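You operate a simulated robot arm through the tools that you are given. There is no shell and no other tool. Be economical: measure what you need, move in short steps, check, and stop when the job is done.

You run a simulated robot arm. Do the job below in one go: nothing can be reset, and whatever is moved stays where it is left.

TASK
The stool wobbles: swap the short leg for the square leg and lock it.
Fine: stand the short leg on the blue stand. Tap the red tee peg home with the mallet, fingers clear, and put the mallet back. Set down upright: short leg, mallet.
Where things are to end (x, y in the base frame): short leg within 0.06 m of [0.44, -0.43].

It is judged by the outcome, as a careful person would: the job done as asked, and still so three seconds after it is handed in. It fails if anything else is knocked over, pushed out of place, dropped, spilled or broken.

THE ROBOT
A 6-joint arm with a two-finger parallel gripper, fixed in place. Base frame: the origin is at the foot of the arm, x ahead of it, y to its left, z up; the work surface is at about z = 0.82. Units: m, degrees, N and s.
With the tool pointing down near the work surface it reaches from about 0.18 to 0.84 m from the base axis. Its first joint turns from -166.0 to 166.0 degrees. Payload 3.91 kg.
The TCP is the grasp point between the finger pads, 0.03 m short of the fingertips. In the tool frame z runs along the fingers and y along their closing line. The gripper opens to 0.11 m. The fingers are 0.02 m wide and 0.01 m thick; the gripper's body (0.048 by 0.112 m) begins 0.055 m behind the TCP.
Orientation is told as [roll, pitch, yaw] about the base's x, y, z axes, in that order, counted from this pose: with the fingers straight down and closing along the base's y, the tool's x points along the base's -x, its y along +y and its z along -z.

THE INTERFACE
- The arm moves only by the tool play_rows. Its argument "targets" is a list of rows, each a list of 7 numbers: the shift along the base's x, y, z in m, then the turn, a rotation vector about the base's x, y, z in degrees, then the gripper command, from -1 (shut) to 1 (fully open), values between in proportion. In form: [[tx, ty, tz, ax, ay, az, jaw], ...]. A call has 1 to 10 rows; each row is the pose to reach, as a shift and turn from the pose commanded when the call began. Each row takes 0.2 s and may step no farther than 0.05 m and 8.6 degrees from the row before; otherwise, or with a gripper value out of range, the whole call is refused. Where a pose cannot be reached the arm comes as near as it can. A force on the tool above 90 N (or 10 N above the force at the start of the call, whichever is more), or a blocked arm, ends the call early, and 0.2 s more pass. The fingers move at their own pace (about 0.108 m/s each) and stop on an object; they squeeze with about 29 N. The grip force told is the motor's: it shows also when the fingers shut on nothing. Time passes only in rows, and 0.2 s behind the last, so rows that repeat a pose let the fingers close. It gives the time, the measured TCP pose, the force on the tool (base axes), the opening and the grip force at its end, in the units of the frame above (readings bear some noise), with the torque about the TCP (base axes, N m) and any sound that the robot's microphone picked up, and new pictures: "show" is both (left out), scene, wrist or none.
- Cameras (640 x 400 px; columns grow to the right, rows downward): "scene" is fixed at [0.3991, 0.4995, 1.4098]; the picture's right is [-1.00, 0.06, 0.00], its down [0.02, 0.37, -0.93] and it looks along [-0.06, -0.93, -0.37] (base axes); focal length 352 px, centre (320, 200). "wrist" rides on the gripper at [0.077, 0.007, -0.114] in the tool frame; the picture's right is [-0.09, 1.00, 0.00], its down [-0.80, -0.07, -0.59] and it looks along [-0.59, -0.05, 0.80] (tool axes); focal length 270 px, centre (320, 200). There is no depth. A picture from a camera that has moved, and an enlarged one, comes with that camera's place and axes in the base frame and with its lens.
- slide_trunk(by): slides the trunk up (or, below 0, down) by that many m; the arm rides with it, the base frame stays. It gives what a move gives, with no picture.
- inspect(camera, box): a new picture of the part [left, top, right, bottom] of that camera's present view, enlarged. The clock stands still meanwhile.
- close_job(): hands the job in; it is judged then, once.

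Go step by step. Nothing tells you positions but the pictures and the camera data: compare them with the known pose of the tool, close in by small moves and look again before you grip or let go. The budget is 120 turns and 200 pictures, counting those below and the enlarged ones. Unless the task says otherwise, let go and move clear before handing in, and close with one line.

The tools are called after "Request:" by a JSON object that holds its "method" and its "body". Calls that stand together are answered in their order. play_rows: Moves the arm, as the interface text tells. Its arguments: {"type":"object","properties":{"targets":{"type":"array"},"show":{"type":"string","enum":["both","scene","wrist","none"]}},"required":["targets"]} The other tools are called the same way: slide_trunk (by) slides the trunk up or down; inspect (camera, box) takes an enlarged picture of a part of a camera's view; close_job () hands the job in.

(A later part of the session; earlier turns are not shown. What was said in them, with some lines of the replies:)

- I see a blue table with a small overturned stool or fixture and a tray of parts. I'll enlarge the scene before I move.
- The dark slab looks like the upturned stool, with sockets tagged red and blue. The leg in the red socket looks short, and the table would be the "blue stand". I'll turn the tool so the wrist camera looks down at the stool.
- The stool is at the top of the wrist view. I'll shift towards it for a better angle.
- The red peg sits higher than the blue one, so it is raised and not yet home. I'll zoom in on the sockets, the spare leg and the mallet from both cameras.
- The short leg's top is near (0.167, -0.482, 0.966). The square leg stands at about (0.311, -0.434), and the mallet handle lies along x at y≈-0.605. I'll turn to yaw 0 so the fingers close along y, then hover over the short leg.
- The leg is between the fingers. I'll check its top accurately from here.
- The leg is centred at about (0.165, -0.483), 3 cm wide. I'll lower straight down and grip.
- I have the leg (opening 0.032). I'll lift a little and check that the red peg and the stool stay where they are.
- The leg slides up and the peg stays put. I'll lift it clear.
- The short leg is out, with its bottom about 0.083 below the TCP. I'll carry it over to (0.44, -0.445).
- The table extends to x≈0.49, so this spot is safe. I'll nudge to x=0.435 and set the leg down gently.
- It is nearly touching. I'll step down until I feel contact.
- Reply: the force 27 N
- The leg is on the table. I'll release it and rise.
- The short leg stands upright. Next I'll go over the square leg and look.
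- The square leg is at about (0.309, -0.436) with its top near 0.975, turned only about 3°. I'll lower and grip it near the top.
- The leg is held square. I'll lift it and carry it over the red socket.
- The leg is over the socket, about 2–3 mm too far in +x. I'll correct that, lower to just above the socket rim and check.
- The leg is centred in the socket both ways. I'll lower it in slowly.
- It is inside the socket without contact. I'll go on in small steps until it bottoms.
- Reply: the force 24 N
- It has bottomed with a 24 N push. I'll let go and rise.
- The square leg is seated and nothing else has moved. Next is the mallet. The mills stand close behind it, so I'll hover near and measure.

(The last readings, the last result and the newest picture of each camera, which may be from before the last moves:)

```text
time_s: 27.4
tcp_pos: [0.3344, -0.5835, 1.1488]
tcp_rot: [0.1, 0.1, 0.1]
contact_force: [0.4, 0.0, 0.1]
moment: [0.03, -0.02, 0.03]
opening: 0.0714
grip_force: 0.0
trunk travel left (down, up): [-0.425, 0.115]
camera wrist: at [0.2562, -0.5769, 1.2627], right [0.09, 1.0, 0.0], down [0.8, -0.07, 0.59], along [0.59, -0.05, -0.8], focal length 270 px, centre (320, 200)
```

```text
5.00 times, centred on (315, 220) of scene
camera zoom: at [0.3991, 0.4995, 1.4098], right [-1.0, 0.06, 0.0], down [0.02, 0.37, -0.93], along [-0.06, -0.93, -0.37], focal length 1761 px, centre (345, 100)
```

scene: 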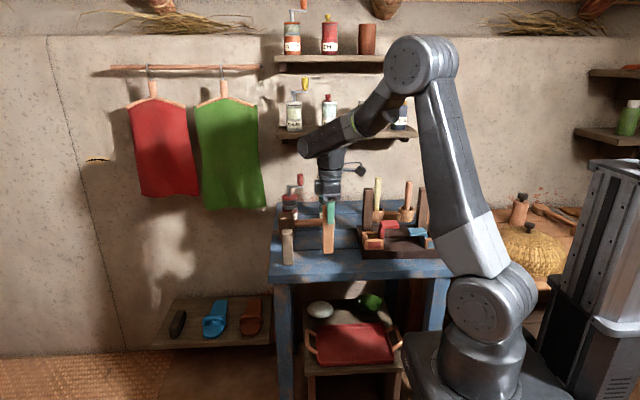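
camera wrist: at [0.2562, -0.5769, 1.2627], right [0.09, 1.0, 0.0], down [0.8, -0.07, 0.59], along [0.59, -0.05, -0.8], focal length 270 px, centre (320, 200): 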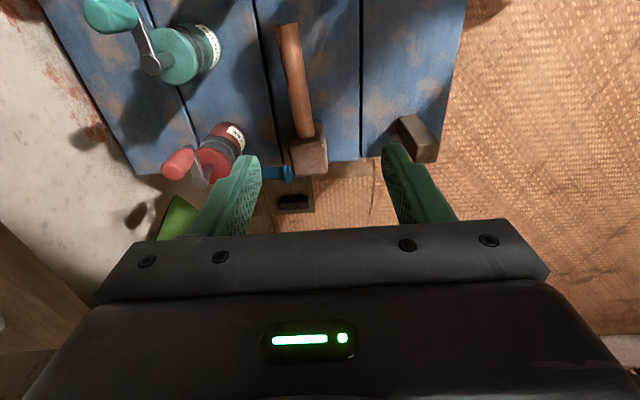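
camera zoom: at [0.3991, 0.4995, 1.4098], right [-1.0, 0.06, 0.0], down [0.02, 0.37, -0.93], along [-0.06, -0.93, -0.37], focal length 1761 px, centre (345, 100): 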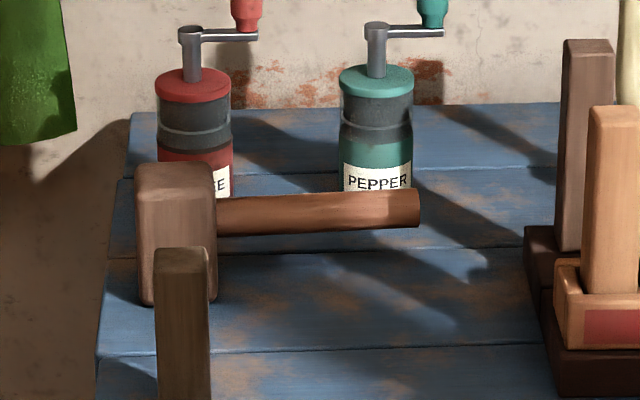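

The handle runs from (0.279, -0.617) to (0.417, -0.611) at z≈0.883, with the head beyond it. I'll grip at x≈0.385, turned 2.5° to match. First I'll lower to just above and check.

Request:
{"method": "play_rows", "body": {"targets": [[0.03, -0.02, -0.03, 0, 0, 2.4, 0.3], [0.0506, -0.0295, -0.07, 0, 0, 2.4, 0.3], [0.0506, -0.0295, -0.11, 0, 0, 2.4, 0.3], [0.0506, -0.0295, -0.15, 0, 0, 2.4, 0.3], [0.0506, -0.0295, -0.19, 0, 0, 2.4, 0.3]], "show": "wrist"}}

Request:
{"method": "inspect", "body": {"camera": "scene", "box": [265, 180, 365, 260]}}

```text
time_s: 28.6
tcp_pos: [0.3844, -0.6133, 0.956]
tcp_rot: [0.0, 0.0, 2.5]
contact_force: [-0.4, 0.6, -0.3]
moment: [0.02, -0.01, -0.02]
opening: 0.0717
grip_force: 0.0
trunk travel left (down, up): [-0.425, 0.115]
camera wrist: at [0.3069, -0.6096, 1.0706], right [0.04, 1.0, 0.0], down [0.8, -0.03, 0.59], along [0.59, -0.03, -0.8], focal length 270 px, centre (320, 200)
```

wrist: 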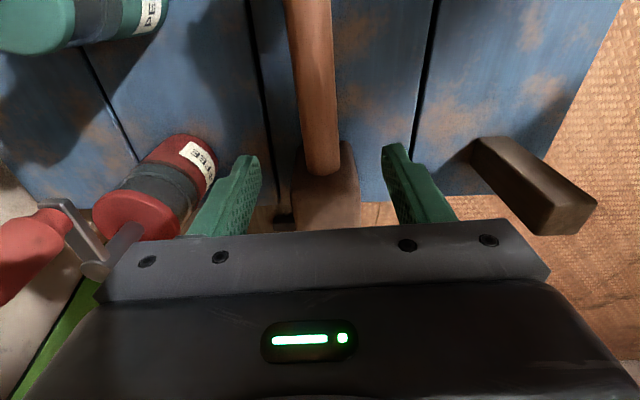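

```text
5.00 times, centred on (315, 220) of scene
camera zoom: at [0.3991, 0.4995, 1.4098], right [-1.0, 0.06, 0.0], down [0.02, 0.37, -0.93], along [-0.06, -0.93, -0.37], focal length 1761 px, centre (345, 100)
```

zoom: 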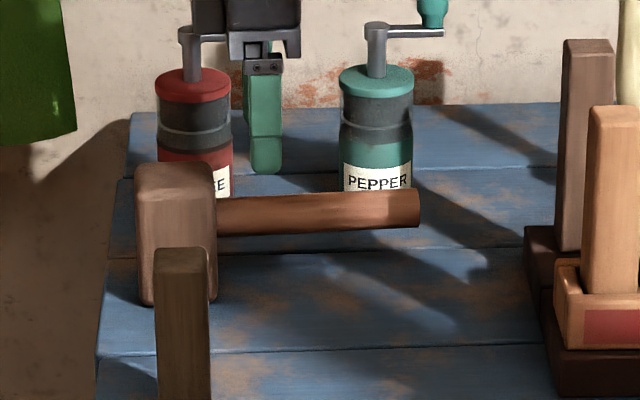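

It is aligned. I'll lower and grip the handle.

Request:
{"method": "play_rows", "body": {"targets": [[0, 0, -0.04, 0, 0, 0, 0.3], [0, 0, -0.073, 0, 0, 0, 0.3], [0, 0, -0.073, 0, 0, 0, -0.3], [0, 0, -0.073, 0, 0, 0, -1], [0, 0, -0.073, 0, 0, 0, -1], [0, 0, -0.073, 0, 0, 0, -1]], "show": "wrist"}}

Request:
{"method": "inspect", "body": {"camera": "scene", "box": [265, 180, 365, 260]}}

```text
time_s: 30.0
tcp_pos: [0.385, -0.6123, 0.8879]
tcp_rot: [0.1, 0.0, 2.7]
contact_force: [0.7, 0.9, 1.7]
moment: [0.17, 0.05, 0.27]
opening: 0.0267
grip_force: 29.0
trunk travel left (down, up): [-0.425, 0.115]
camera wrist: at [0.3067, -0.6092, 1.001], right [0.04, 1.0, 0.0], down [0.8, -0.03, 0.59], along [0.59, -0.03, -0.8], focal length 270 px, centre (320, 200)
```

wrist: 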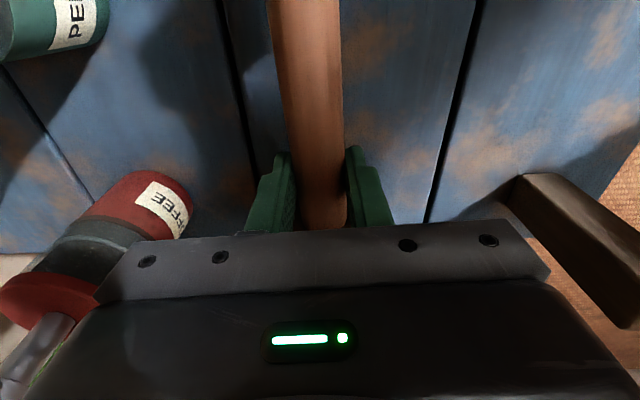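

```text
5.00 times, centred on (315, 220) of scene
camera zoom: at [0.3991, 0.4995, 1.4098], right [-1.0, 0.06, 0.0], down [0.02, 0.37, -0.93], along [-0.06, -0.93, -0.37], focal length 1761 px, centre (345, 100)
```

zoom: 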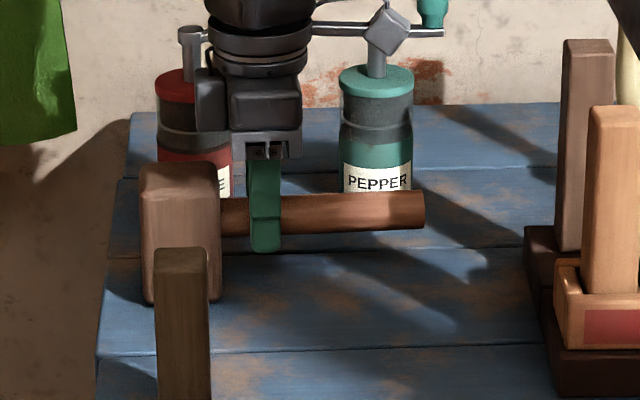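

I have the mallet by the handle. I'll lift a little and check it hangs level.

Request:
{"method": "play_rows", "body": {"targets": [[0, 0, 0.015, 0, 0, 0, -1], [0, 0, 0.04, 0, 0, 0, -1], [0, 0, 0.07, 0, 0, 0, -1], [0, 0, 0.11, 0, 0, 0, -1], [0, 0, 0.15, 0, 0, 0, -1], [0, 0, 0.19, 0, 0, 0, -1]], "show": "none"}}

Request:
{"method": "inspect", "body": {"camera": "scene", "box": [255, 110, 375, 270]}}

```text
time_s: 31.4
tcp_pos: [0.3851, -0.6116, 1.0776]
tcp_rot: [0.1, -0.1, 2.6]
contact_force: [-1.5, 1.0, -2.7]
moment: [0.1, 0.12, 0.27]
opening: 0.0268
grip_force: 29.0
trunk travel left (down, up): [-0.425, 0.115]
```

```text
2.50 times, centred on (315, 190) of scene
camera zoom: at [0.3991, 0.4995, 1.4098], right [-1.0, 0.06, 0.0], down [0.02, 0.37, -0.93], along [-0.06, -0.93, -0.37], focal length 880 px, centre (332, 225)
```

zoom: 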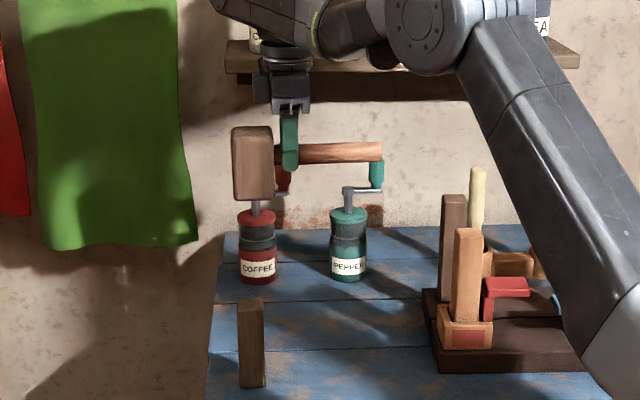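

The mallet hangs level. I'll swing it -92.5° while carrying it high towards the peg, so the handle points towards +y.

Request:
{"method": "play_rows", "body": {"targets": [[-0.01, 0.03, 0.02, 0, 0, -8.5, -1], [-0.025, 0.06, 0.04, 0, 0, -17, -1], [-0.045, 0.09, 0.06, 0, 0, -25.5, -1], [-0.07, 0.115, 0.075, 0, 0, -34, -1], [-0.1, 0.135, 0.08, 0, 0, -42.5, -1], [-0.13, 0.155, 0.08, 0, 0, -51, -1], [-0.165, 0.17, 0.08, 0, 0, -59.5, -1], [-0.2, 0.18, 0.08, 0, 0, -68, -1], [-0.235, 0.19, 0.08, 0, 0, -76.5, -1], [-0.272, 0.196, 0.08, 0, 0, -85, -1]], "show": "none"}}

Request:
{"method": "play_rows", "body": {"targets": [[0, 0, 0, 0, 0, -7, -1], [0, 0, 0, 0, 0, -7, -1]], "show": "both"}}

Request:
{"method": "inspect", "body": {"camera": "wrist", "box": [200, 60, 420, 230]}}

Request:
{"method": "inspect", "body": {"camera": "scene", "box": [350, 130, 470, 260]}}

```text
time_s: 33.6
tcp_pos: [0.1115, -0.4182, 1.1583]
tcp_rot: [0.0, 0.0, -82.6]
contact_force: [-1.2, 0.7, -2.4]
moment: [0.03, 0.03, -0.02]
opening: 0.0271
grip_force: 29.0
trunk travel left (down, up): [-0.425, 0.115]
```

```text
time_s: 34.2
tcp_pos: [0.1133, -0.4185, 1.1585]
tcp_rot: [0.1, 0.0, -89.5]
contact_force: [-0.4, 0.8, -2.1]
moment: [0.03, -0.01, 0.04]
opening: 0.0268
grip_force: 28.8
trunk travel left (down, up): [-0.425, 0.115]
camera wrist: at [0.118, -0.3408, 1.2726], right [1.0, -0.08, 0.0], down [-0.06, -0.8, 0.59], along [-0.05, -0.59, -0.8], focal length 270 px, centre (320, 200)
```

scene: 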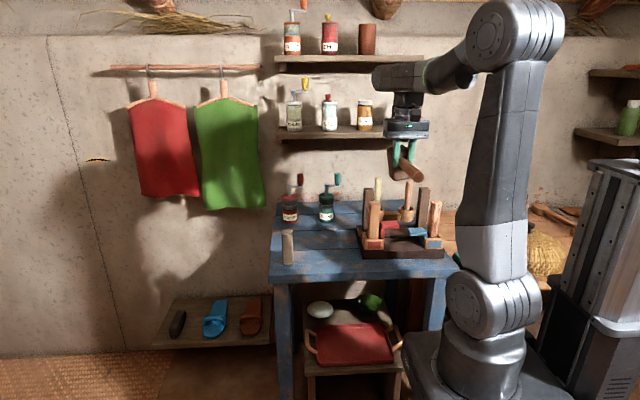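
wrist: 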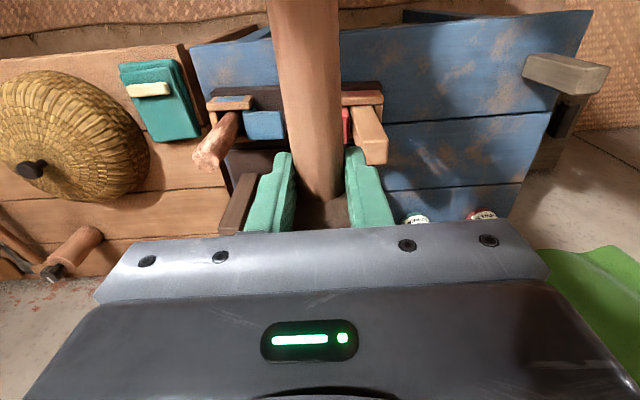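

```text
2.35 times, centred on (310, 145) of wrist
camera zoom: at [0.118, -0.3408, 1.2726], right [1.0, -0.08, 0.0], down [-0.06, -0.8, 0.59], along [-0.05, -0.59, -0.8], focal length 636 px, centre (344, 329)
```

zoom: 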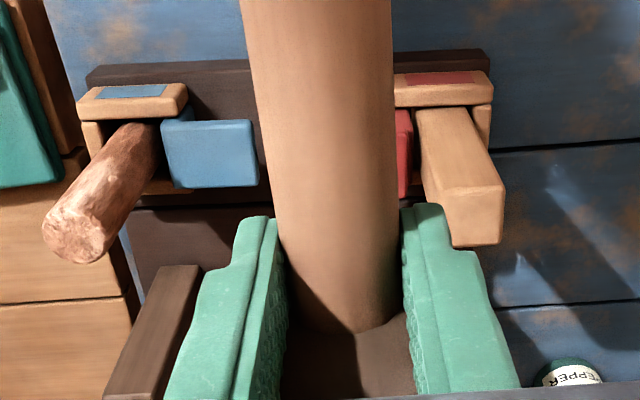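

```text
3.08 times, centred on (410, 195) of scene
camera zoom: at [0.3991, 0.4995, 1.4098], right [-1.0, 0.06, 0.0], down [0.02, 0.37, -0.93], along [-0.06, -0.93, -0.37], focal length 1084 px, centre (43, 215)
```

zoom: 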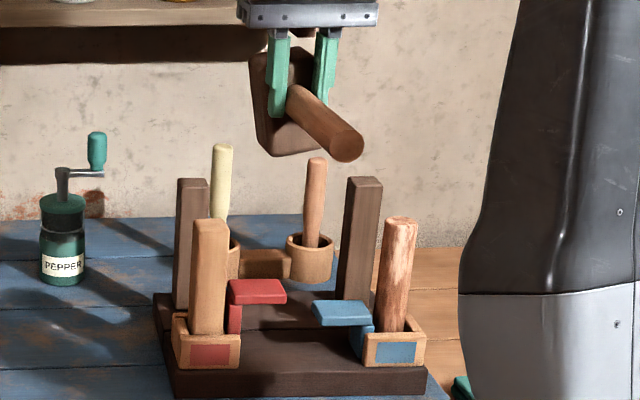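

The mallet hovers over the stool. I'll zoom in to judge its alignment with the peg.

Request:
{"method": "inspect", "body": {"camera": "scene", "box": [385, 135, 435, 185]}}

```text
8.00 times, centred on (410, 160) of scene
camera zoom: at [0.3991, 0.4995, 1.4098], right [-1.0, 0.06, 0.0], down [0.02, 0.37, -0.93], along [-0.06, -0.93, -0.37], focal length 2818 px, centre (-400, 520)
```

zoom: 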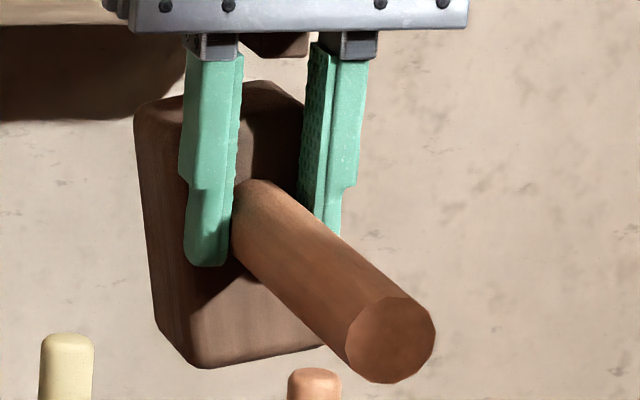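

The head has rolled about 9.5° around the handle axis. I'll cancel that by rolling the tool -9.5° about y, then lower partway and look.

Request:
{"method": "play_rows", "body": {"targets": [[0, 0, 0, 0, -5, 0, -1], [0, 0, -0.02, 0, -9.5, 0, -1], [0, 0, -0.05, 0, -9.5, 0, -1], [0, 0, -0.08, 0, -9.5, 0, -1]], "show": "none"}}

Request:
{"method": "inspect", "body": {"camera": "scene", "box": [370, 165, 450, 245]}}

Request:
{"method": "inspect", "body": {"camera": "wrist", "box": [200, 60, 420, 230]}}

```text
time_s: 35.2
tcp_pos: [0.1134, -0.417, 1.079]
tcp_rot: [9.5, 0.0, -89.4]
contact_force: [0.5, 0.1, -2.5]
moment: [0.06, 0.03, -0.01]
opening: 0.0268
grip_force: 28.7
trunk travel left (down, up): [-0.425, 0.115]
```

```text
5.00 times, centred on (410, 205) of scene
camera zoom: at [0.3991, 0.4995, 1.4098], right [-1.0, 0.06, 0.0], down [0.02, 0.37, -0.93], along [-0.06, -0.93, -0.37], focal length 1761 px, centre (-130, 175)
```

zoom: 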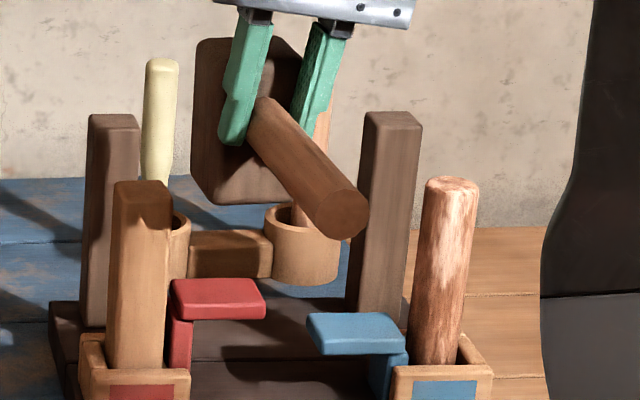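

```text
2.35 times, centred on (310, 145) of wrist
camera zoom: at [0.0992, -0.3398, 1.1933], right [0.98, -0.08, 0.17], down [-0.16, -0.8, 0.58], along [0.09, -0.59, -0.8], focal length 636 px, centre (344, 329)
```

zoom: 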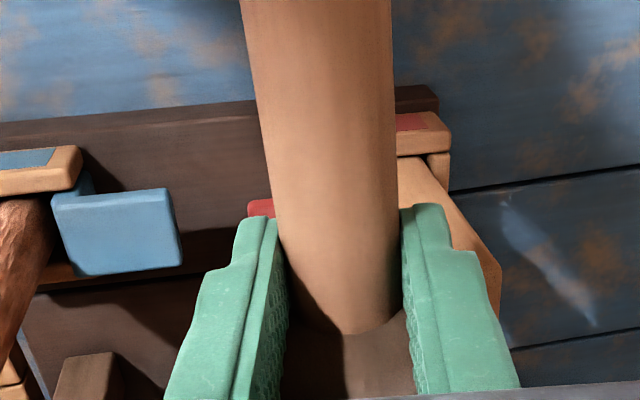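

The head is upright now. I'll shift 4 mm towards the stem and lower to just above the cap.

Request:
{"method": "play_rows", "body": {"targets": [[0.004, 0, -0.025, 0, 0, 0, -1], [0.004, 0, -0.045, 0, 0, 0, -1]], "show": "none"}}

Request:
{"method": "inspect", "body": {"camera": "scene", "box": [370, 180, 440, 250]}}

Request:
{"method": "inspect", "body": {"camera": "wrist", "box": [220, 40, 440, 210]}}

```text
time_s: 35.8
tcp_pos: [0.1177, -0.4166, 1.0356]
tcp_rot: [9.5, -0.1, -89.5]
contact_force: [-0.1, 0.1, -2.9]
moment: [0.02, -0.01, -0.02]
opening: 0.0267
grip_force: 29.2
trunk travel left (down, up): [-0.425, 0.115]
```

```text
5.71 times, centred on (405, 215) of scene
camera zoom: at [0.3991, 0.4995, 1.4098], right [-1.0, 0.06, 0.0], down [0.02, 0.37, -0.93], along [-0.06, -0.93, -0.37], focal length 2012 px, centre (-166, 114)
```

zoom: 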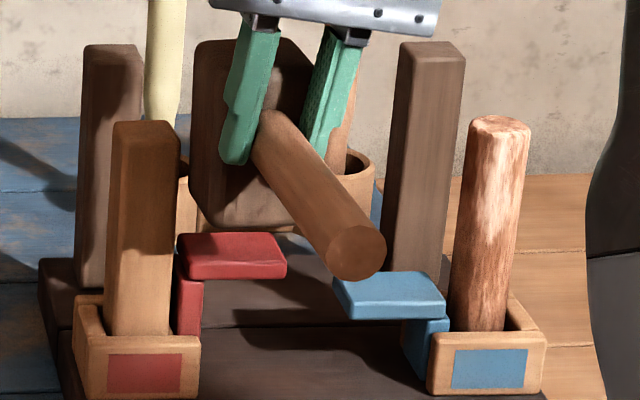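

```text
2.35 times, centred on (330, 125) of wrist
camera zoom: at [0.1028, -0.3395, 1.1484], right [0.98, -0.08, 0.16], down [-0.16, -0.8, 0.58], along [0.09, -0.59, -0.8], focal length 636 px, centre (296, 376)
```

zoom: 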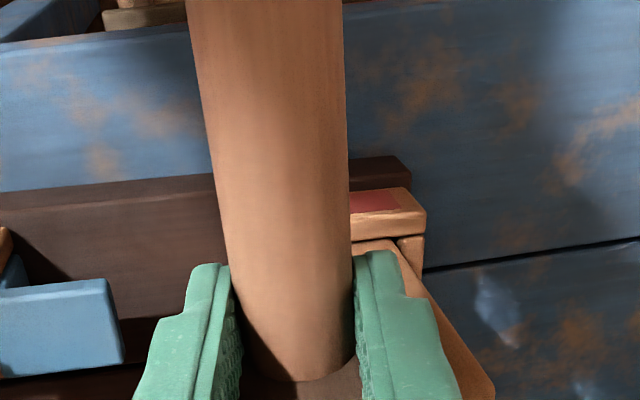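

The head is above the cap with about 6 mm clearance to the leg. I'll give a first gentle tap.

Request:
{"method": "play_rows", "body": {"targets": [[0.002, 0, -0.012, 0, 0, 0, -1], [0.002, 0, -0.03, 0, 0, 0, -1], [0.002, 0, 0.0, 0, 0, 0, -1]], "show": "none"}}

Request:
{"method": "inspect", "body": {"camera": "scene", "box": [370, 180, 440, 250]}}

```text
time_s: 36.6
tcp_pos: [0.1192, -0.4172, 1.0347]
tcp_rot: [9.5, -0.1, -89.4]
contact_force: [-0.2, 0.1, -2.8]
moment: [0.04, 0.0, -0.01]
opening: 0.0267
grip_force: 28.9
trunk travel left (down, up): [-0.425, 0.115]
```

```text
5.71 times, centred on (405, 215) of scene
camera zoom: at [0.3991, 0.4995, 1.4098], right [-1.0, 0.06, 0.0], down [0.02, 0.37, -0.93], along [-0.06, -0.93, -0.37], focal length 2012 px, centre (-166, 114)
```

zoom: 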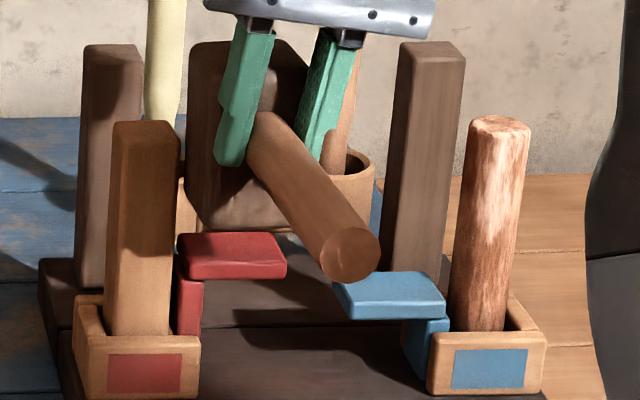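

That didn't reach the cap. I'll lower slowly to find contact.

Request:
{"method": "play_rows", "body": {"targets": [[0, 0, -0.012, 0, 0, 0, -1], [0, 0, -0.022, 0, 0, 0, -1], [0, 0, -0.026, 0, 0, 0, -1]], "show": "none"}}

Request:
{"method": "inspect", "body": {"camera": "scene", "box": [370, 180, 440, 250]}}

```text
time_s: 37.4
tcp_pos: [0.1171, -0.4171, 1.0069]
tcp_rot: [9.4, -0.1, -89.4]
contact_force: [-0.4, -0.2, -2.4]
moment: [0.08, -0.02, 0.0]
opening: 0.0268
grip_force: 29.3
trunk travel left (down, up): [-0.425, 0.115]
```

```text
5.71 times, centred on (405, 215) of scene
camera zoom: at [0.3991, 0.4995, 1.4098], right [-1.0, 0.06, 0.0], down [0.02, 0.37, -0.93], along [-0.06, -0.93, -0.37], focal length 2012 px, centre (-166, 114)
```

zoom: 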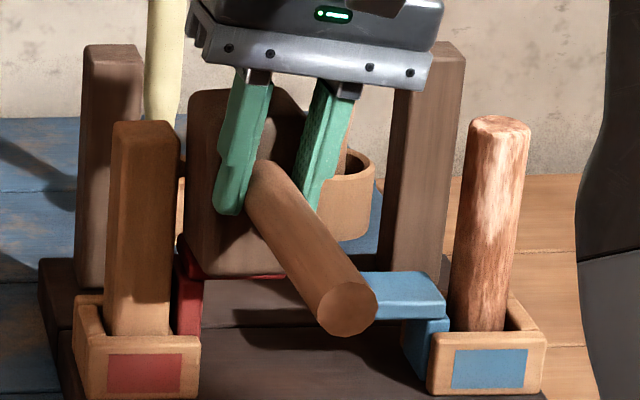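

The head is just touching the cap now. I'll lift 3 cm and give a real tap.

Request:
{"method": "play_rows", "body": {"targets": [[0, 0, 0.03, 0, 0, 0, -1], [0, 0, 0.03, 0, 0, 0, -1], [0, 0, -0.012, 0, 0, 0, -1], [0, 0, -0.012, 0, 0, 0, -1], [0, 0, 0.02, 0, 0, 0, -1]], "show": "none"}}

Request:
{"method": "inspect", "body": {"camera": "scene", "box": [370, 180, 440, 250]}}

```text
time_s: 38.6
tcp_pos: [0.1199, -0.4175, 1.0271]
tcp_rot: [9.5, -0.1, -89.5]
contact_force: [-0.6, -0.2, -2.3]
moment: [0.06, 0.01, -0.01]
opening: 0.0266
grip_force: 29.0
trunk travel left (down, up): [-0.425, 0.115]
```

```text
5.71 times, centred on (405, 215) of scene
camera zoom: at [0.3991, 0.4995, 1.4098], right [-1.0, 0.06, 0.0], down [0.02, 0.37, -0.93], along [-0.06, -0.93, -0.37], focal length 2012 px, centre (-166, 114)
```

zoom: 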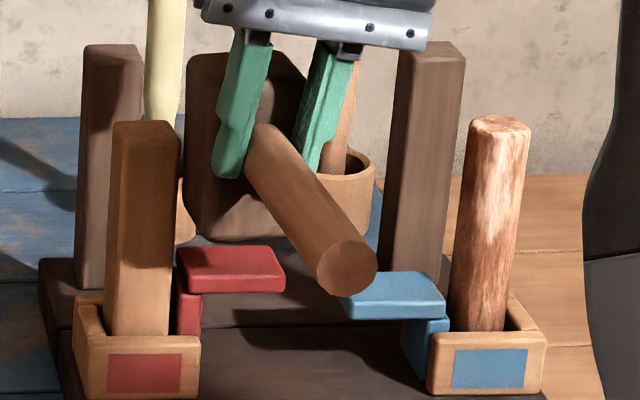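

That worked: the peg dropped about 7 mm and the leg stayed put. About 16 mm remain to match the blue peg, so I'll tap again.

Request:
{"method": "play_rows", "body": {"targets": [[0, 0, 0.0, 0, 0, 0, -1], [0, 0, -0.038, 0, 0, 0, -1], [0, 0, -0.038, 0, 0, 0, -1], [0, 0, 0.005, 0, 0, 0, -1]], "show": "none"}}

Request:
{"method": "inspect", "body": {"camera": "scene", "box": [370, 180, 440, 250]}}

```text
time_s: 39.6
tcp_pos: [0.1198, -0.4166, 1.0338]
tcp_rot: [9.5, -0.1, -89.4]
contact_force: [0.1, 0.5, -2.8]
moment: [0.07, 0.02, -0.02]
opening: 0.0267
grip_force: 29.1
trunk travel left (down, up): [-0.425, 0.115]
```

```text
5.71 times, centred on (405, 215) of scene
camera zoom: at [0.3991, 0.4995, 1.4098], right [-1.0, 0.06, 0.0], down [0.02, 0.37, -0.93], along [-0.06, -0.93, -0.37], focal length 2012 px, centre (-166, 114)
```

zoom: 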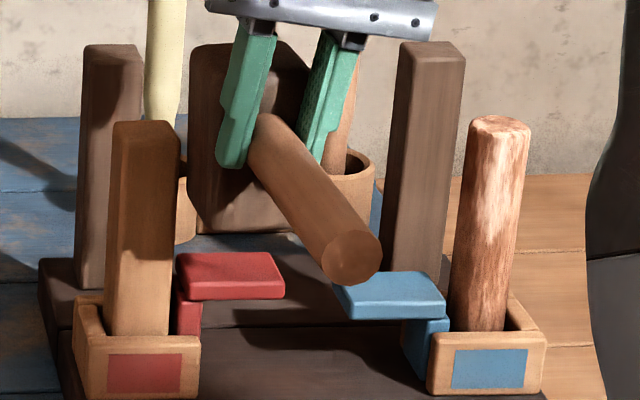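

Another 4 mm gone. I'll keep tapping, a little deeper.

Request:
{"method": "play_rows", "body": {"targets": [[0, 0, -0.01, 0, 0, 0, -1], [0, 0, -0.055, 0, 0, 0, -1], [0, 0, -0.055, 0, 0, 0, -1], [0, 0, -0.01, 0, 0, 0, -1]], "show": "none"}}

Request:
{"method": "inspect", "body": {"camera": "scene", "box": [370, 180, 440, 250]}}

```text
time_s: 40.6
tcp_pos: [0.1208, -0.4174, 1.0224]
tcp_rot: [9.5, 0.0, -89.4]
contact_force: [-0.1, 0.5, -2.0]
moment: [0.03, 0.0, -0.02]
opening: 0.0267
grip_force: 29.0
trunk travel left (down, up): [-0.425, 0.115]
```

```text
5.71 times, centred on (405, 215) of scene
camera zoom: at [0.3991, 0.4995, 1.4098], right [-1.0, 0.06, 0.0], down [0.02, 0.37, -0.93], along [-0.06, -0.93, -0.37], focal length 2012 px, centre (-166, 114)
```

zoom: 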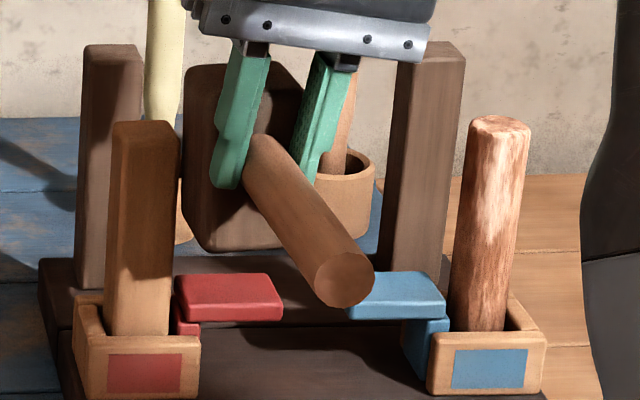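

The red cap is level with the blue one now. One more light tap will tell me whether it is bottomed.

Request:
{"method": "play_rows", "body": {"targets": [[0, 0, -0.02, 0, 0, 0, -1], [0, 0, -0.05, 0, 0, 0, -1], [0, 0, -0.053, 0, 0, 0, -1]], "show": "none"}}

Request:
{"method": "inspect", "body": {"camera": "scene", "box": [370, 180, 440, 250]}}

```text
time_s: 41.4
tcp_pos: [0.1199, -0.4184, 0.9711]
tcp_rot: [9.6, -0.4, -89.4]
contact_force: [-2.1, 1.0, 21.3]
moment: [-1.03, -0.49, -0.02]
opening: 0.0271
grip_force: 29.0
trunk travel left (down, up): [-0.425, 0.115]
```

```text
5.71 times, centred on (405, 215) of scene
camera zoom: at [0.3991, 0.4995, 1.4098], right [-1.0, 0.06, 0.0], down [0.02, 0.37, -0.93], along [-0.06, -0.93, -0.37], focal length 2012 px, centre (-166, 114)
```

zoom: 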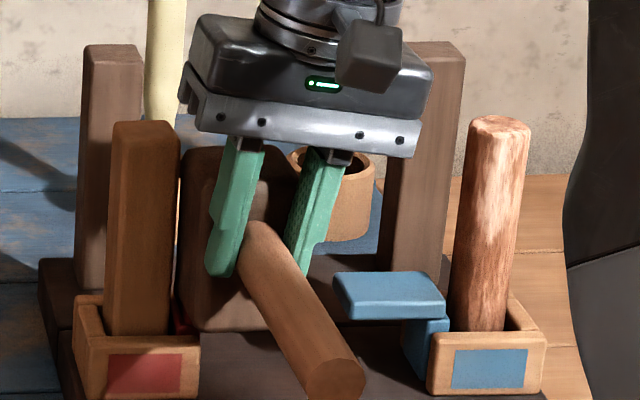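

It resists with about 24 N, which suggests it is home. I'll lift off and look.

Request:
{"method": "play_rows", "body": {"targets": [[0, 0, 0.02, 0, 0, 0, -1], [0, 0, 0.06, 0, 0, 0, -1], [0, 0, 0.1, 0, 0, 0, -1]], "show": "none"}}

Request:
{"method": "inspect", "body": {"camera": "scene", "box": [370, 180, 440, 250]}}

Request:
{"method": "inspect", "body": {"camera": "scene", "box": [380, 150, 440, 200]}}

```text
time_s: 42.2
tcp_pos: [0.1186, -0.4162, 1.0695]
tcp_rot: [9.5, 0.0, -89.4]
contact_force: [0.1, -0.1, -1.2]
moment: [0.0, 0.0, -0.04]
opening: 0.0269
grip_force: 29.0
trunk travel left (down, up): [-0.425, 0.115]
```

```text
5.71 times, centred on (405, 215) of scene
camera zoom: at [0.3991, 0.4995, 1.4098], right [-1.0, 0.06, 0.0], down [0.02, 0.37, -0.93], along [-0.06, -0.93, -0.37], focal length 2012 px, centre (-166, 114)
```

zoom: 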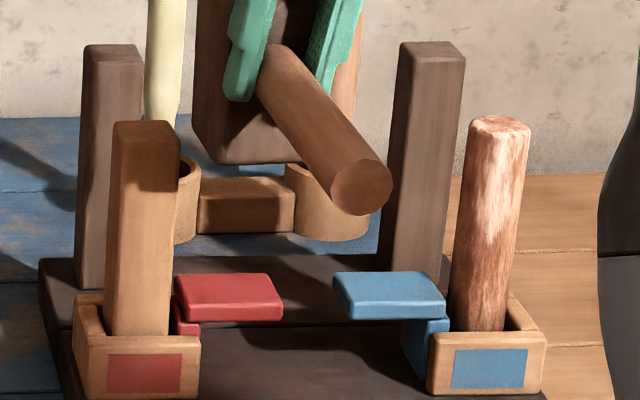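

```text
8.00 times, centred on (410, 175) of scene
camera zoom: at [0.3991, 0.4995, 1.4098], right [-1.0, 0.06, 0.0], down [0.02, 0.37, -0.93], along [-0.06, -0.93, -0.37], focal length 2818 px, centre (-400, 400)
```

zoom: 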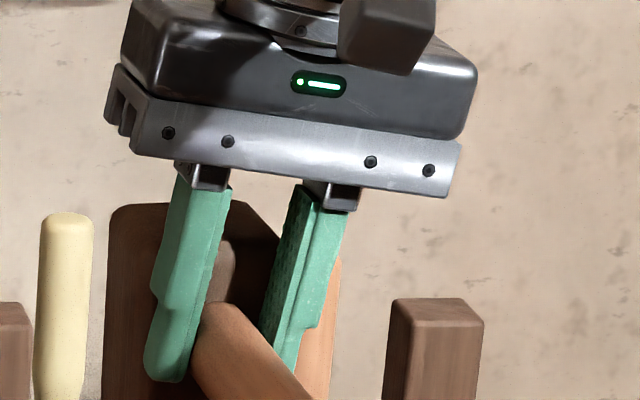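

The red peg didn't move on the last tap and sits level with the blue one, so it is home. Now the mallet goes back, lifting high first and then reversing the path.

Request:
{"method": "play_rows", "body": {"targets": [[0, 0, 0.045, 0, 0, 0, -1], [0, 0, 0.09, 0, 0, 7, -1], [0.03, -0.005, 0.09, 0, 0, 15, -1], [0.07, -0.012, 0.09, 0, 0, 23.5, -1], [0.105, -0.02, 0.09, 0, 0, 32, -1], [0.14, -0.035, 0.09, 0, 0, 40.5, -1], [0.17, -0.05, 0.09, 0, 0, 49, -1], [0.2, -0.075, 0.09, 0, 0, 57.5, -1], [0.222, -0.1, 0.085, 0, 0, 66, -1], [0.24, -0.125, 0.08, 0, 0, 74.5, -1]], "show": "none"}}

Request:
{"method": "play_rows", "body": {"targets": [[0.015, -0.025, -0.01, 0, 0, 8.5, -1], [0.0264, -0.05, -0.03, 0, 0, 17, -1], [0.0264, -0.072, -0.06, 0, 0, 17.4, -1]], "show": "both"}}

Request:
{"method": "inspect", "body": {"camera": "scene", "box": [255, 130, 375, 270]}}

```text
time_s: 44.4
tcp_pos: [0.3598, -0.5436, 1.1481]
tcp_rot: [9.5, 0.0, -14.8]
contact_force: [0.0, 0.3, -3.3]
moment: [0.01, 0.05, -0.04]
opening: 0.027
grip_force: 29.0
trunk travel left (down, up): [-0.425, 0.115]
```

```text
time_s: 45.2
tcp_pos: [0.3853, -0.6138, 1.089]
tcp_rot: [9.5, -0.1, 2.4]
contact_force: [0.7, 0.1, -2.3]
moment: [0.0, 0.04, 0.0]
opening: 0.0266
grip_force: 29.2
trunk travel left (down, up): [-0.425, 0.115]
camera wrist: at [0.3073, -0.6287, 1.2022], right [0.04, 0.99, 0.17], down [0.81, -0.13, 0.58], along [0.59, 0.11, -0.8], focal length 270 px, centre (320, 200)
```

scene: 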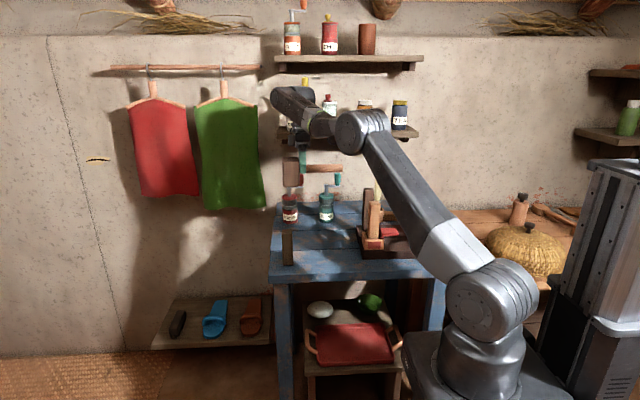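
wrist: 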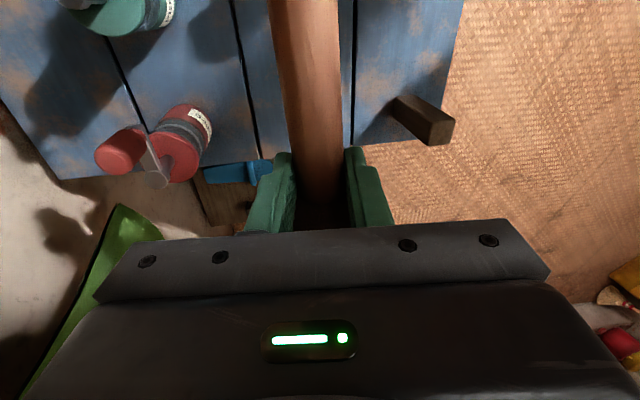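

```text
2.86 times, centred on (315, 200) of scene
camera zoom: at [0.3991, 0.4995, 1.4098], right [-1.0, 0.06, 0.0], down [0.02, 0.37, -0.93], along [-0.06, -0.93, -0.37], focal length 1006 px, centre (334, 200)
```

zoom: 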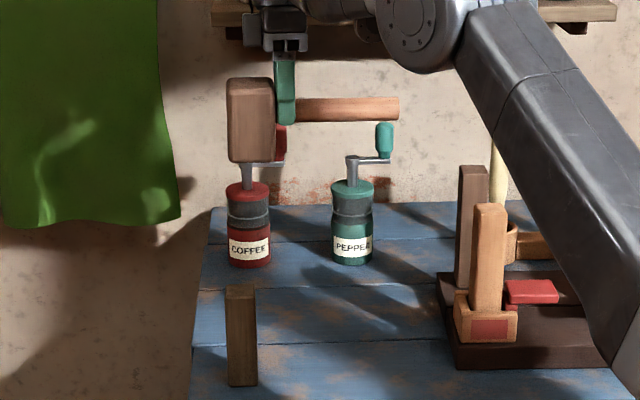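

The mallet is back over its spot, upright. I'll lower most of the way and check clearance to the mills.

Request:
{"method": "play_rows", "body": {"targets": [[0, 0, -0.045, 0, 0, 0, -1], [0, 0, -0.09, 0, 0, 0, -1], [0, 0, -0.135, 0, 0, 0, -1], [0, 0, -0.17, 0, 0, 0, -1], [0, 0, -0.185, 0, 0, 0, -1]], "show": "wrist"}}

Request:
{"method": "inspect", "body": {"camera": "scene", "box": [265, 180, 365, 260]}}

```text
time_s: 46.4
tcp_pos: [0.3838, -0.6124, 0.9016]
tcp_rot: [9.6, -0.1, 2.5]
contact_force: [0.2, 0.1, -2.8]
moment: [0.0, 0.05, 0.0]
opening: 0.0268
grip_force: 28.9
trunk travel left (down, up): [-0.425, 0.115]
camera wrist: at [0.3062, -0.6276, 1.0155], right [0.05, 0.99, 0.16], down [0.81, -0.13, 0.58], along [0.59, 0.11, -0.8], focal length 270 px, centre (320, 200)
```

wrist: 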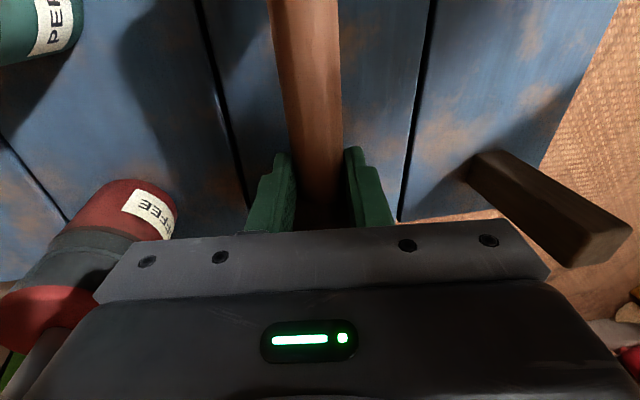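

```text
5.00 times, centred on (315, 220) of scene
camera zoom: at [0.3991, 0.4995, 1.4098], right [-1.0, 0.06, 0.0], down [0.02, 0.37, -0.93], along [-0.06, -0.93, -0.37], focal length 1761 px, centre (345, 100)
```

zoom: 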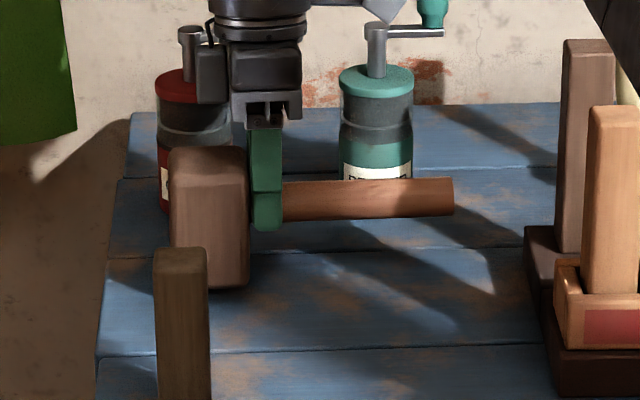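

The mallet slid about 2 cm along the grip, so I'll shift +x 0.021 to put the head back at its original place. Then I'll lower slowly.

Request:
{"method": "play_rows", "body": {"targets": [[0.01, 0, 0, 0, 0, 0, -1], [0.021, 0, 0, 0, 0, 0, -1], [0.021, 0, -0.008, 0, 0, 0, -1]], "show": "none"}}

Request:
{"method": "inspect", "body": {"camera": "scene", "box": [265, 180, 365, 260]}}

```text
time_s: 47.2
tcp_pos: [0.4064, -0.6126, 0.8953]
tcp_rot: [9.5, -0.1, 2.5]
contact_force: [-0.4, 0.4, -1.9]
moment: [-0.02, 0.06, 0.0]
opening: 0.0267
grip_force: 28.9
trunk travel left (down, up): [-0.425, 0.115]
```

```text
5.00 times, centred on (315, 220) of scene
camera zoom: at [0.3991, 0.4995, 1.4098], right [-1.0, 0.06, 0.0], down [0.02, 0.37, -0.93], along [-0.06, -0.93, -0.37], focal length 1761 px, centre (345, 100)
```

zoom: 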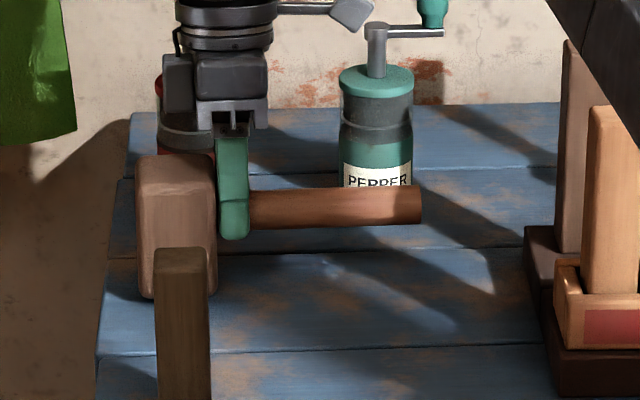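

The head is back at its original column with about 5 mm to go. I'll settle it.

Request:
{"method": "play_rows", "body": {"targets": [[0, 0, -0.003, 0, 0, 0, -1], [0, 0, -0.005, 0, 0, 0, -1]], "show": "none"}}

Request:
{"method": "play_rows", "body": {"targets": [[0, 0, -0.002, 0, 0, 0, -1]], "show": "none"}}

Request:
{"method": "inspect", "body": {"camera": "scene", "box": [265, 190, 325, 250]}}

```text
time_s: 47.8
tcp_pos: [0.4066, -0.6137, 0.891]
tcp_rot: [9.5, -0.1, 2.6]
contact_force: [0.5, 0.4, 3.0]
moment: [0.18, -0.03, -0.04]
opening: 0.0265
grip_force: 29.1
trunk travel left (down, up): [-0.425, 0.115]
```

```text
time_s: 48.2
tcp_pos: [0.4058, -0.6144, 0.8914]
tcp_rot: [9.3, -0.2, 2.4]
contact_force: [0.8, -1.8, 14.5]
moment: [0.35, -0.14, -0.03]
opening: 0.0268
grip_force: 29.1
trunk travel left (down, up): [-0.425, 0.115]
```

```text
6.67 times, centred on (295, 220) of scene
camera zoom: at [0.3991, 0.4995, 1.4098], right [-1.0, 0.06, 0.0], down [0.02, 0.37, -0.93], along [-0.06, -0.93, -0.37], focal length 2348 px, centre (487, 67)
```

zoom: 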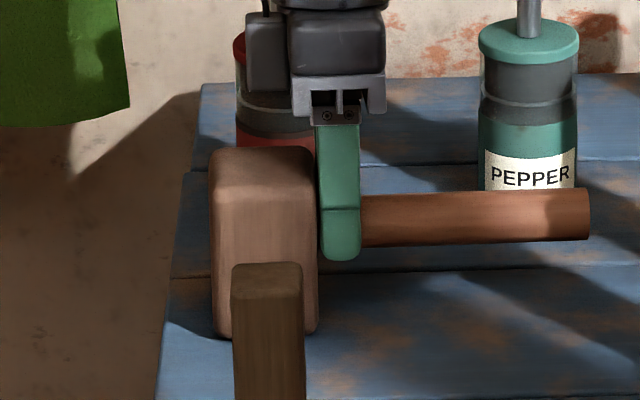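

It has touched down. I'll open gently and withdraw upwards.

Request:
{"method": "play_rows", "body": {"targets": [[0, 0, 0.001, 0, 0, 0, -0.4], [0, 0, 0.001, 0, 0, 0, -0.1], [0, 0, 0.001, 0, 0, 0, 0.2], [0, 0, 0.001, 0, 0, 0, 0.2], [0, 0.002, 0.025, 0, 0, 0, 0.2], [0, 0.002, 0.06, 0, 0, 0, 0.2], [0, 0.002, 0.11, 0, 0, 0, 0.2], [0, 0.002, 0.16, 0, 0, 0, 0.2], [-0.03, 0.03, 0.19, -5, 0, 0, 0.2], [-0.06, 0.06, 0.2, -9.5, 0, 0, 0.2]], "show": "both"}}

Request:
{"method": "inspect", "body": {"camera": "scene", "box": [260, 180, 360, 280]}}

Request:
{"method": "inspect", "body": {"camera": "scene", "box": [355, 175, 435, 255]}}

```text
refused: row 9 steps farther than a row can; nothing moved
```

```text
4.00 times, centred on (310, 230) of scene
camera zoom: at [0.3991, 0.4995, 1.4098], right [-1.0, 0.06, 0.0], down [0.02, 0.37, -0.93], along [-0.06, -0.93, -0.37], focal length 1409 px, centre (360, 80)
```

zoom: 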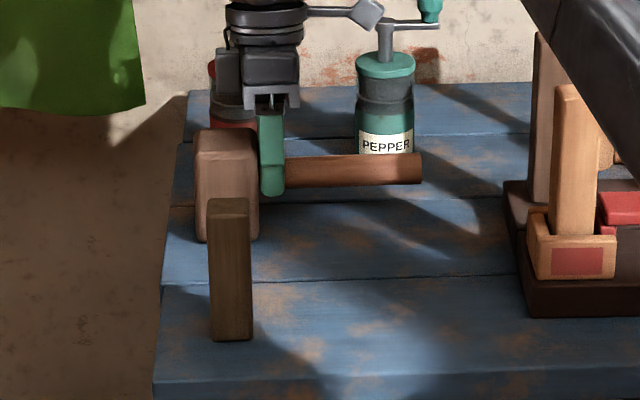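

```text
5.00 times, centred on (395, 215) of scene
camera zoom: at [0.3991, 0.4995, 1.4098], right [-1.0, 0.06, 0.0], down [0.02, 0.37, -0.93], along [-0.06, -0.93, -0.37], focal length 1761 px, centre (-55, 125)
```

zoom: 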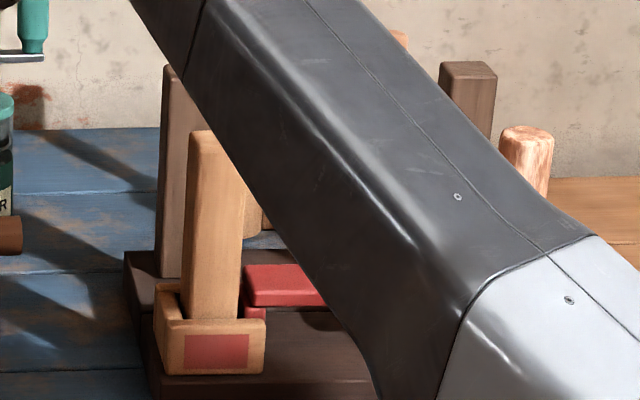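

One row was too long, so nothing moved. I'll do the same release with shorter steps.

Request:
{"method": "play_rows", "body": {"targets": [[0, 0, 0.001, 0, 0, 0, -0.4], [0, 0, 0.001, 0, 0, 0, -0.1], [0, 0, 0.001, 0, 0, 0, 0.2], [0, 0, 0.001, 0, 0, 0, 0.2], [0, 0.002, 0.025, 0, 0, 0, 0.2], [0, 0.002, 0.06, 0, 0, 0, 0.2], [0, 0.002, 0.1, 0, 0, 0, 0.2], [0, 0.002, 0.14, 0, 0, 0, 0.2], [0, 0.002, 0.18, 0, 0, 0, 0.2]], "show": "none"}}

Request:
{"method": "play_rows", "body": {"targets": [[-0.03, 0.03, 0.01, 0, 0, 0, 0.2], [-0.06, 0.06, 0.02, 0, 0, 0, 0.2], [-0.09, 0.09, 0.03, 0, 0, 0, 0.2], [-0.12, 0.12, 0.04, 0, 0, 0, 0.2], [-0.14, 0.15, 0.05, 0, 0, 0, 0.2], [-0.14, 0.19, 0.06, 0, 0, 0, 0.2]], "show": "both"}}

Request:
{"method": "inspect", "body": {"camera": "scene", "box": [260, 180, 360, 280]}}

Request:
{"method": "inspect", "body": {"camera": "scene", "box": [350, 170, 450, 260]}}

```text
time_s: 50.2
tcp_pos: [0.4068, -0.6117, 1.0695]
tcp_rot: [9.4, 0.0, 2.5]
contact_force: [0.0, -0.5, 0.1]
moment: [-0.01, 0.03, -0.03]
opening: 0.066
grip_force: 0.0
trunk travel left (down, up): [-0.425, 0.115]
```

```text
time_s: 51.6
tcp_pos: [0.2659, -0.4205, 1.1276]
tcp_rot: [9.5, -0.2, 2.5]
contact_force: [0.1, -0.1, 1.3]
moment: [0.04, -0.03, 0.02]
opening: 0.0663
grip_force: 0.0
trunk travel left (down, up): [-0.425, 0.115]
camera wrist: at [0.1883, -0.4356, 1.2417], right [0.05, 0.99, 0.16], down [0.81, -0.13, 0.58], along [0.59, 0.11, -0.8], focal length 270 px, centre (320, 200)
```

scene: 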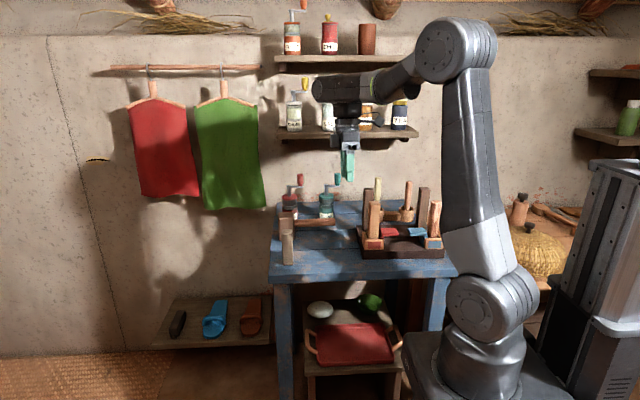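
wrist: 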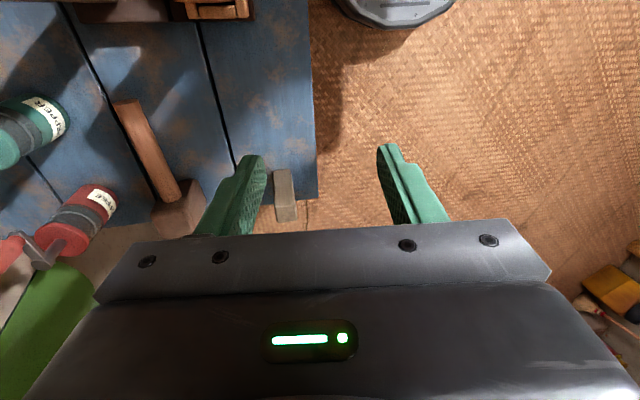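

```text
4.00 times, centred on (310, 230) of scene
camera zoom: at [0.3991, 0.4995, 1.4098], right [-1.0, 0.06, 0.0], down [0.02, 0.37, -0.93], along [-0.06, -0.93, -0.37], focal length 1409 px, centre (360, 80)
```

zoom: 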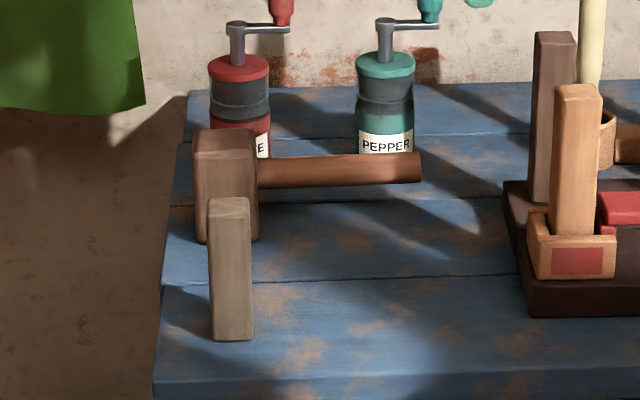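

```text
4.44 times, centred on (400, 215) of scene
camera zoom: at [0.3991, 0.4995, 1.4098], right [-1.0, 0.06, 0.0], down [0.02, 0.37, -0.93], along [-0.06, -0.93, -0.37], focal length 1565 px, centre (-36, 133)
```

zoom: 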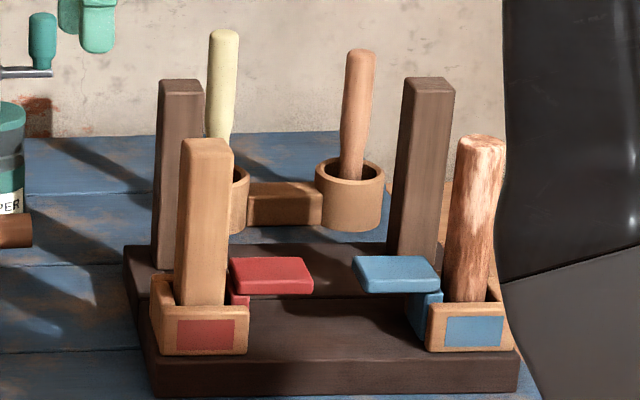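

The square leg is seated and the red peg sits level with the blue one. The short leg and the mallet stand upright, the mallet back in its place, and the gripper is clear. Handing in.

Request:
{"method": "close_job", "body": {}}

```text
The job is handed in.
```

I swapped the short leg for the square leg in the red socket and tapped the red tee peg home. The short leg stands upright on the blue table at about (0.43, -0.45), and the mallet is upright back in its place.
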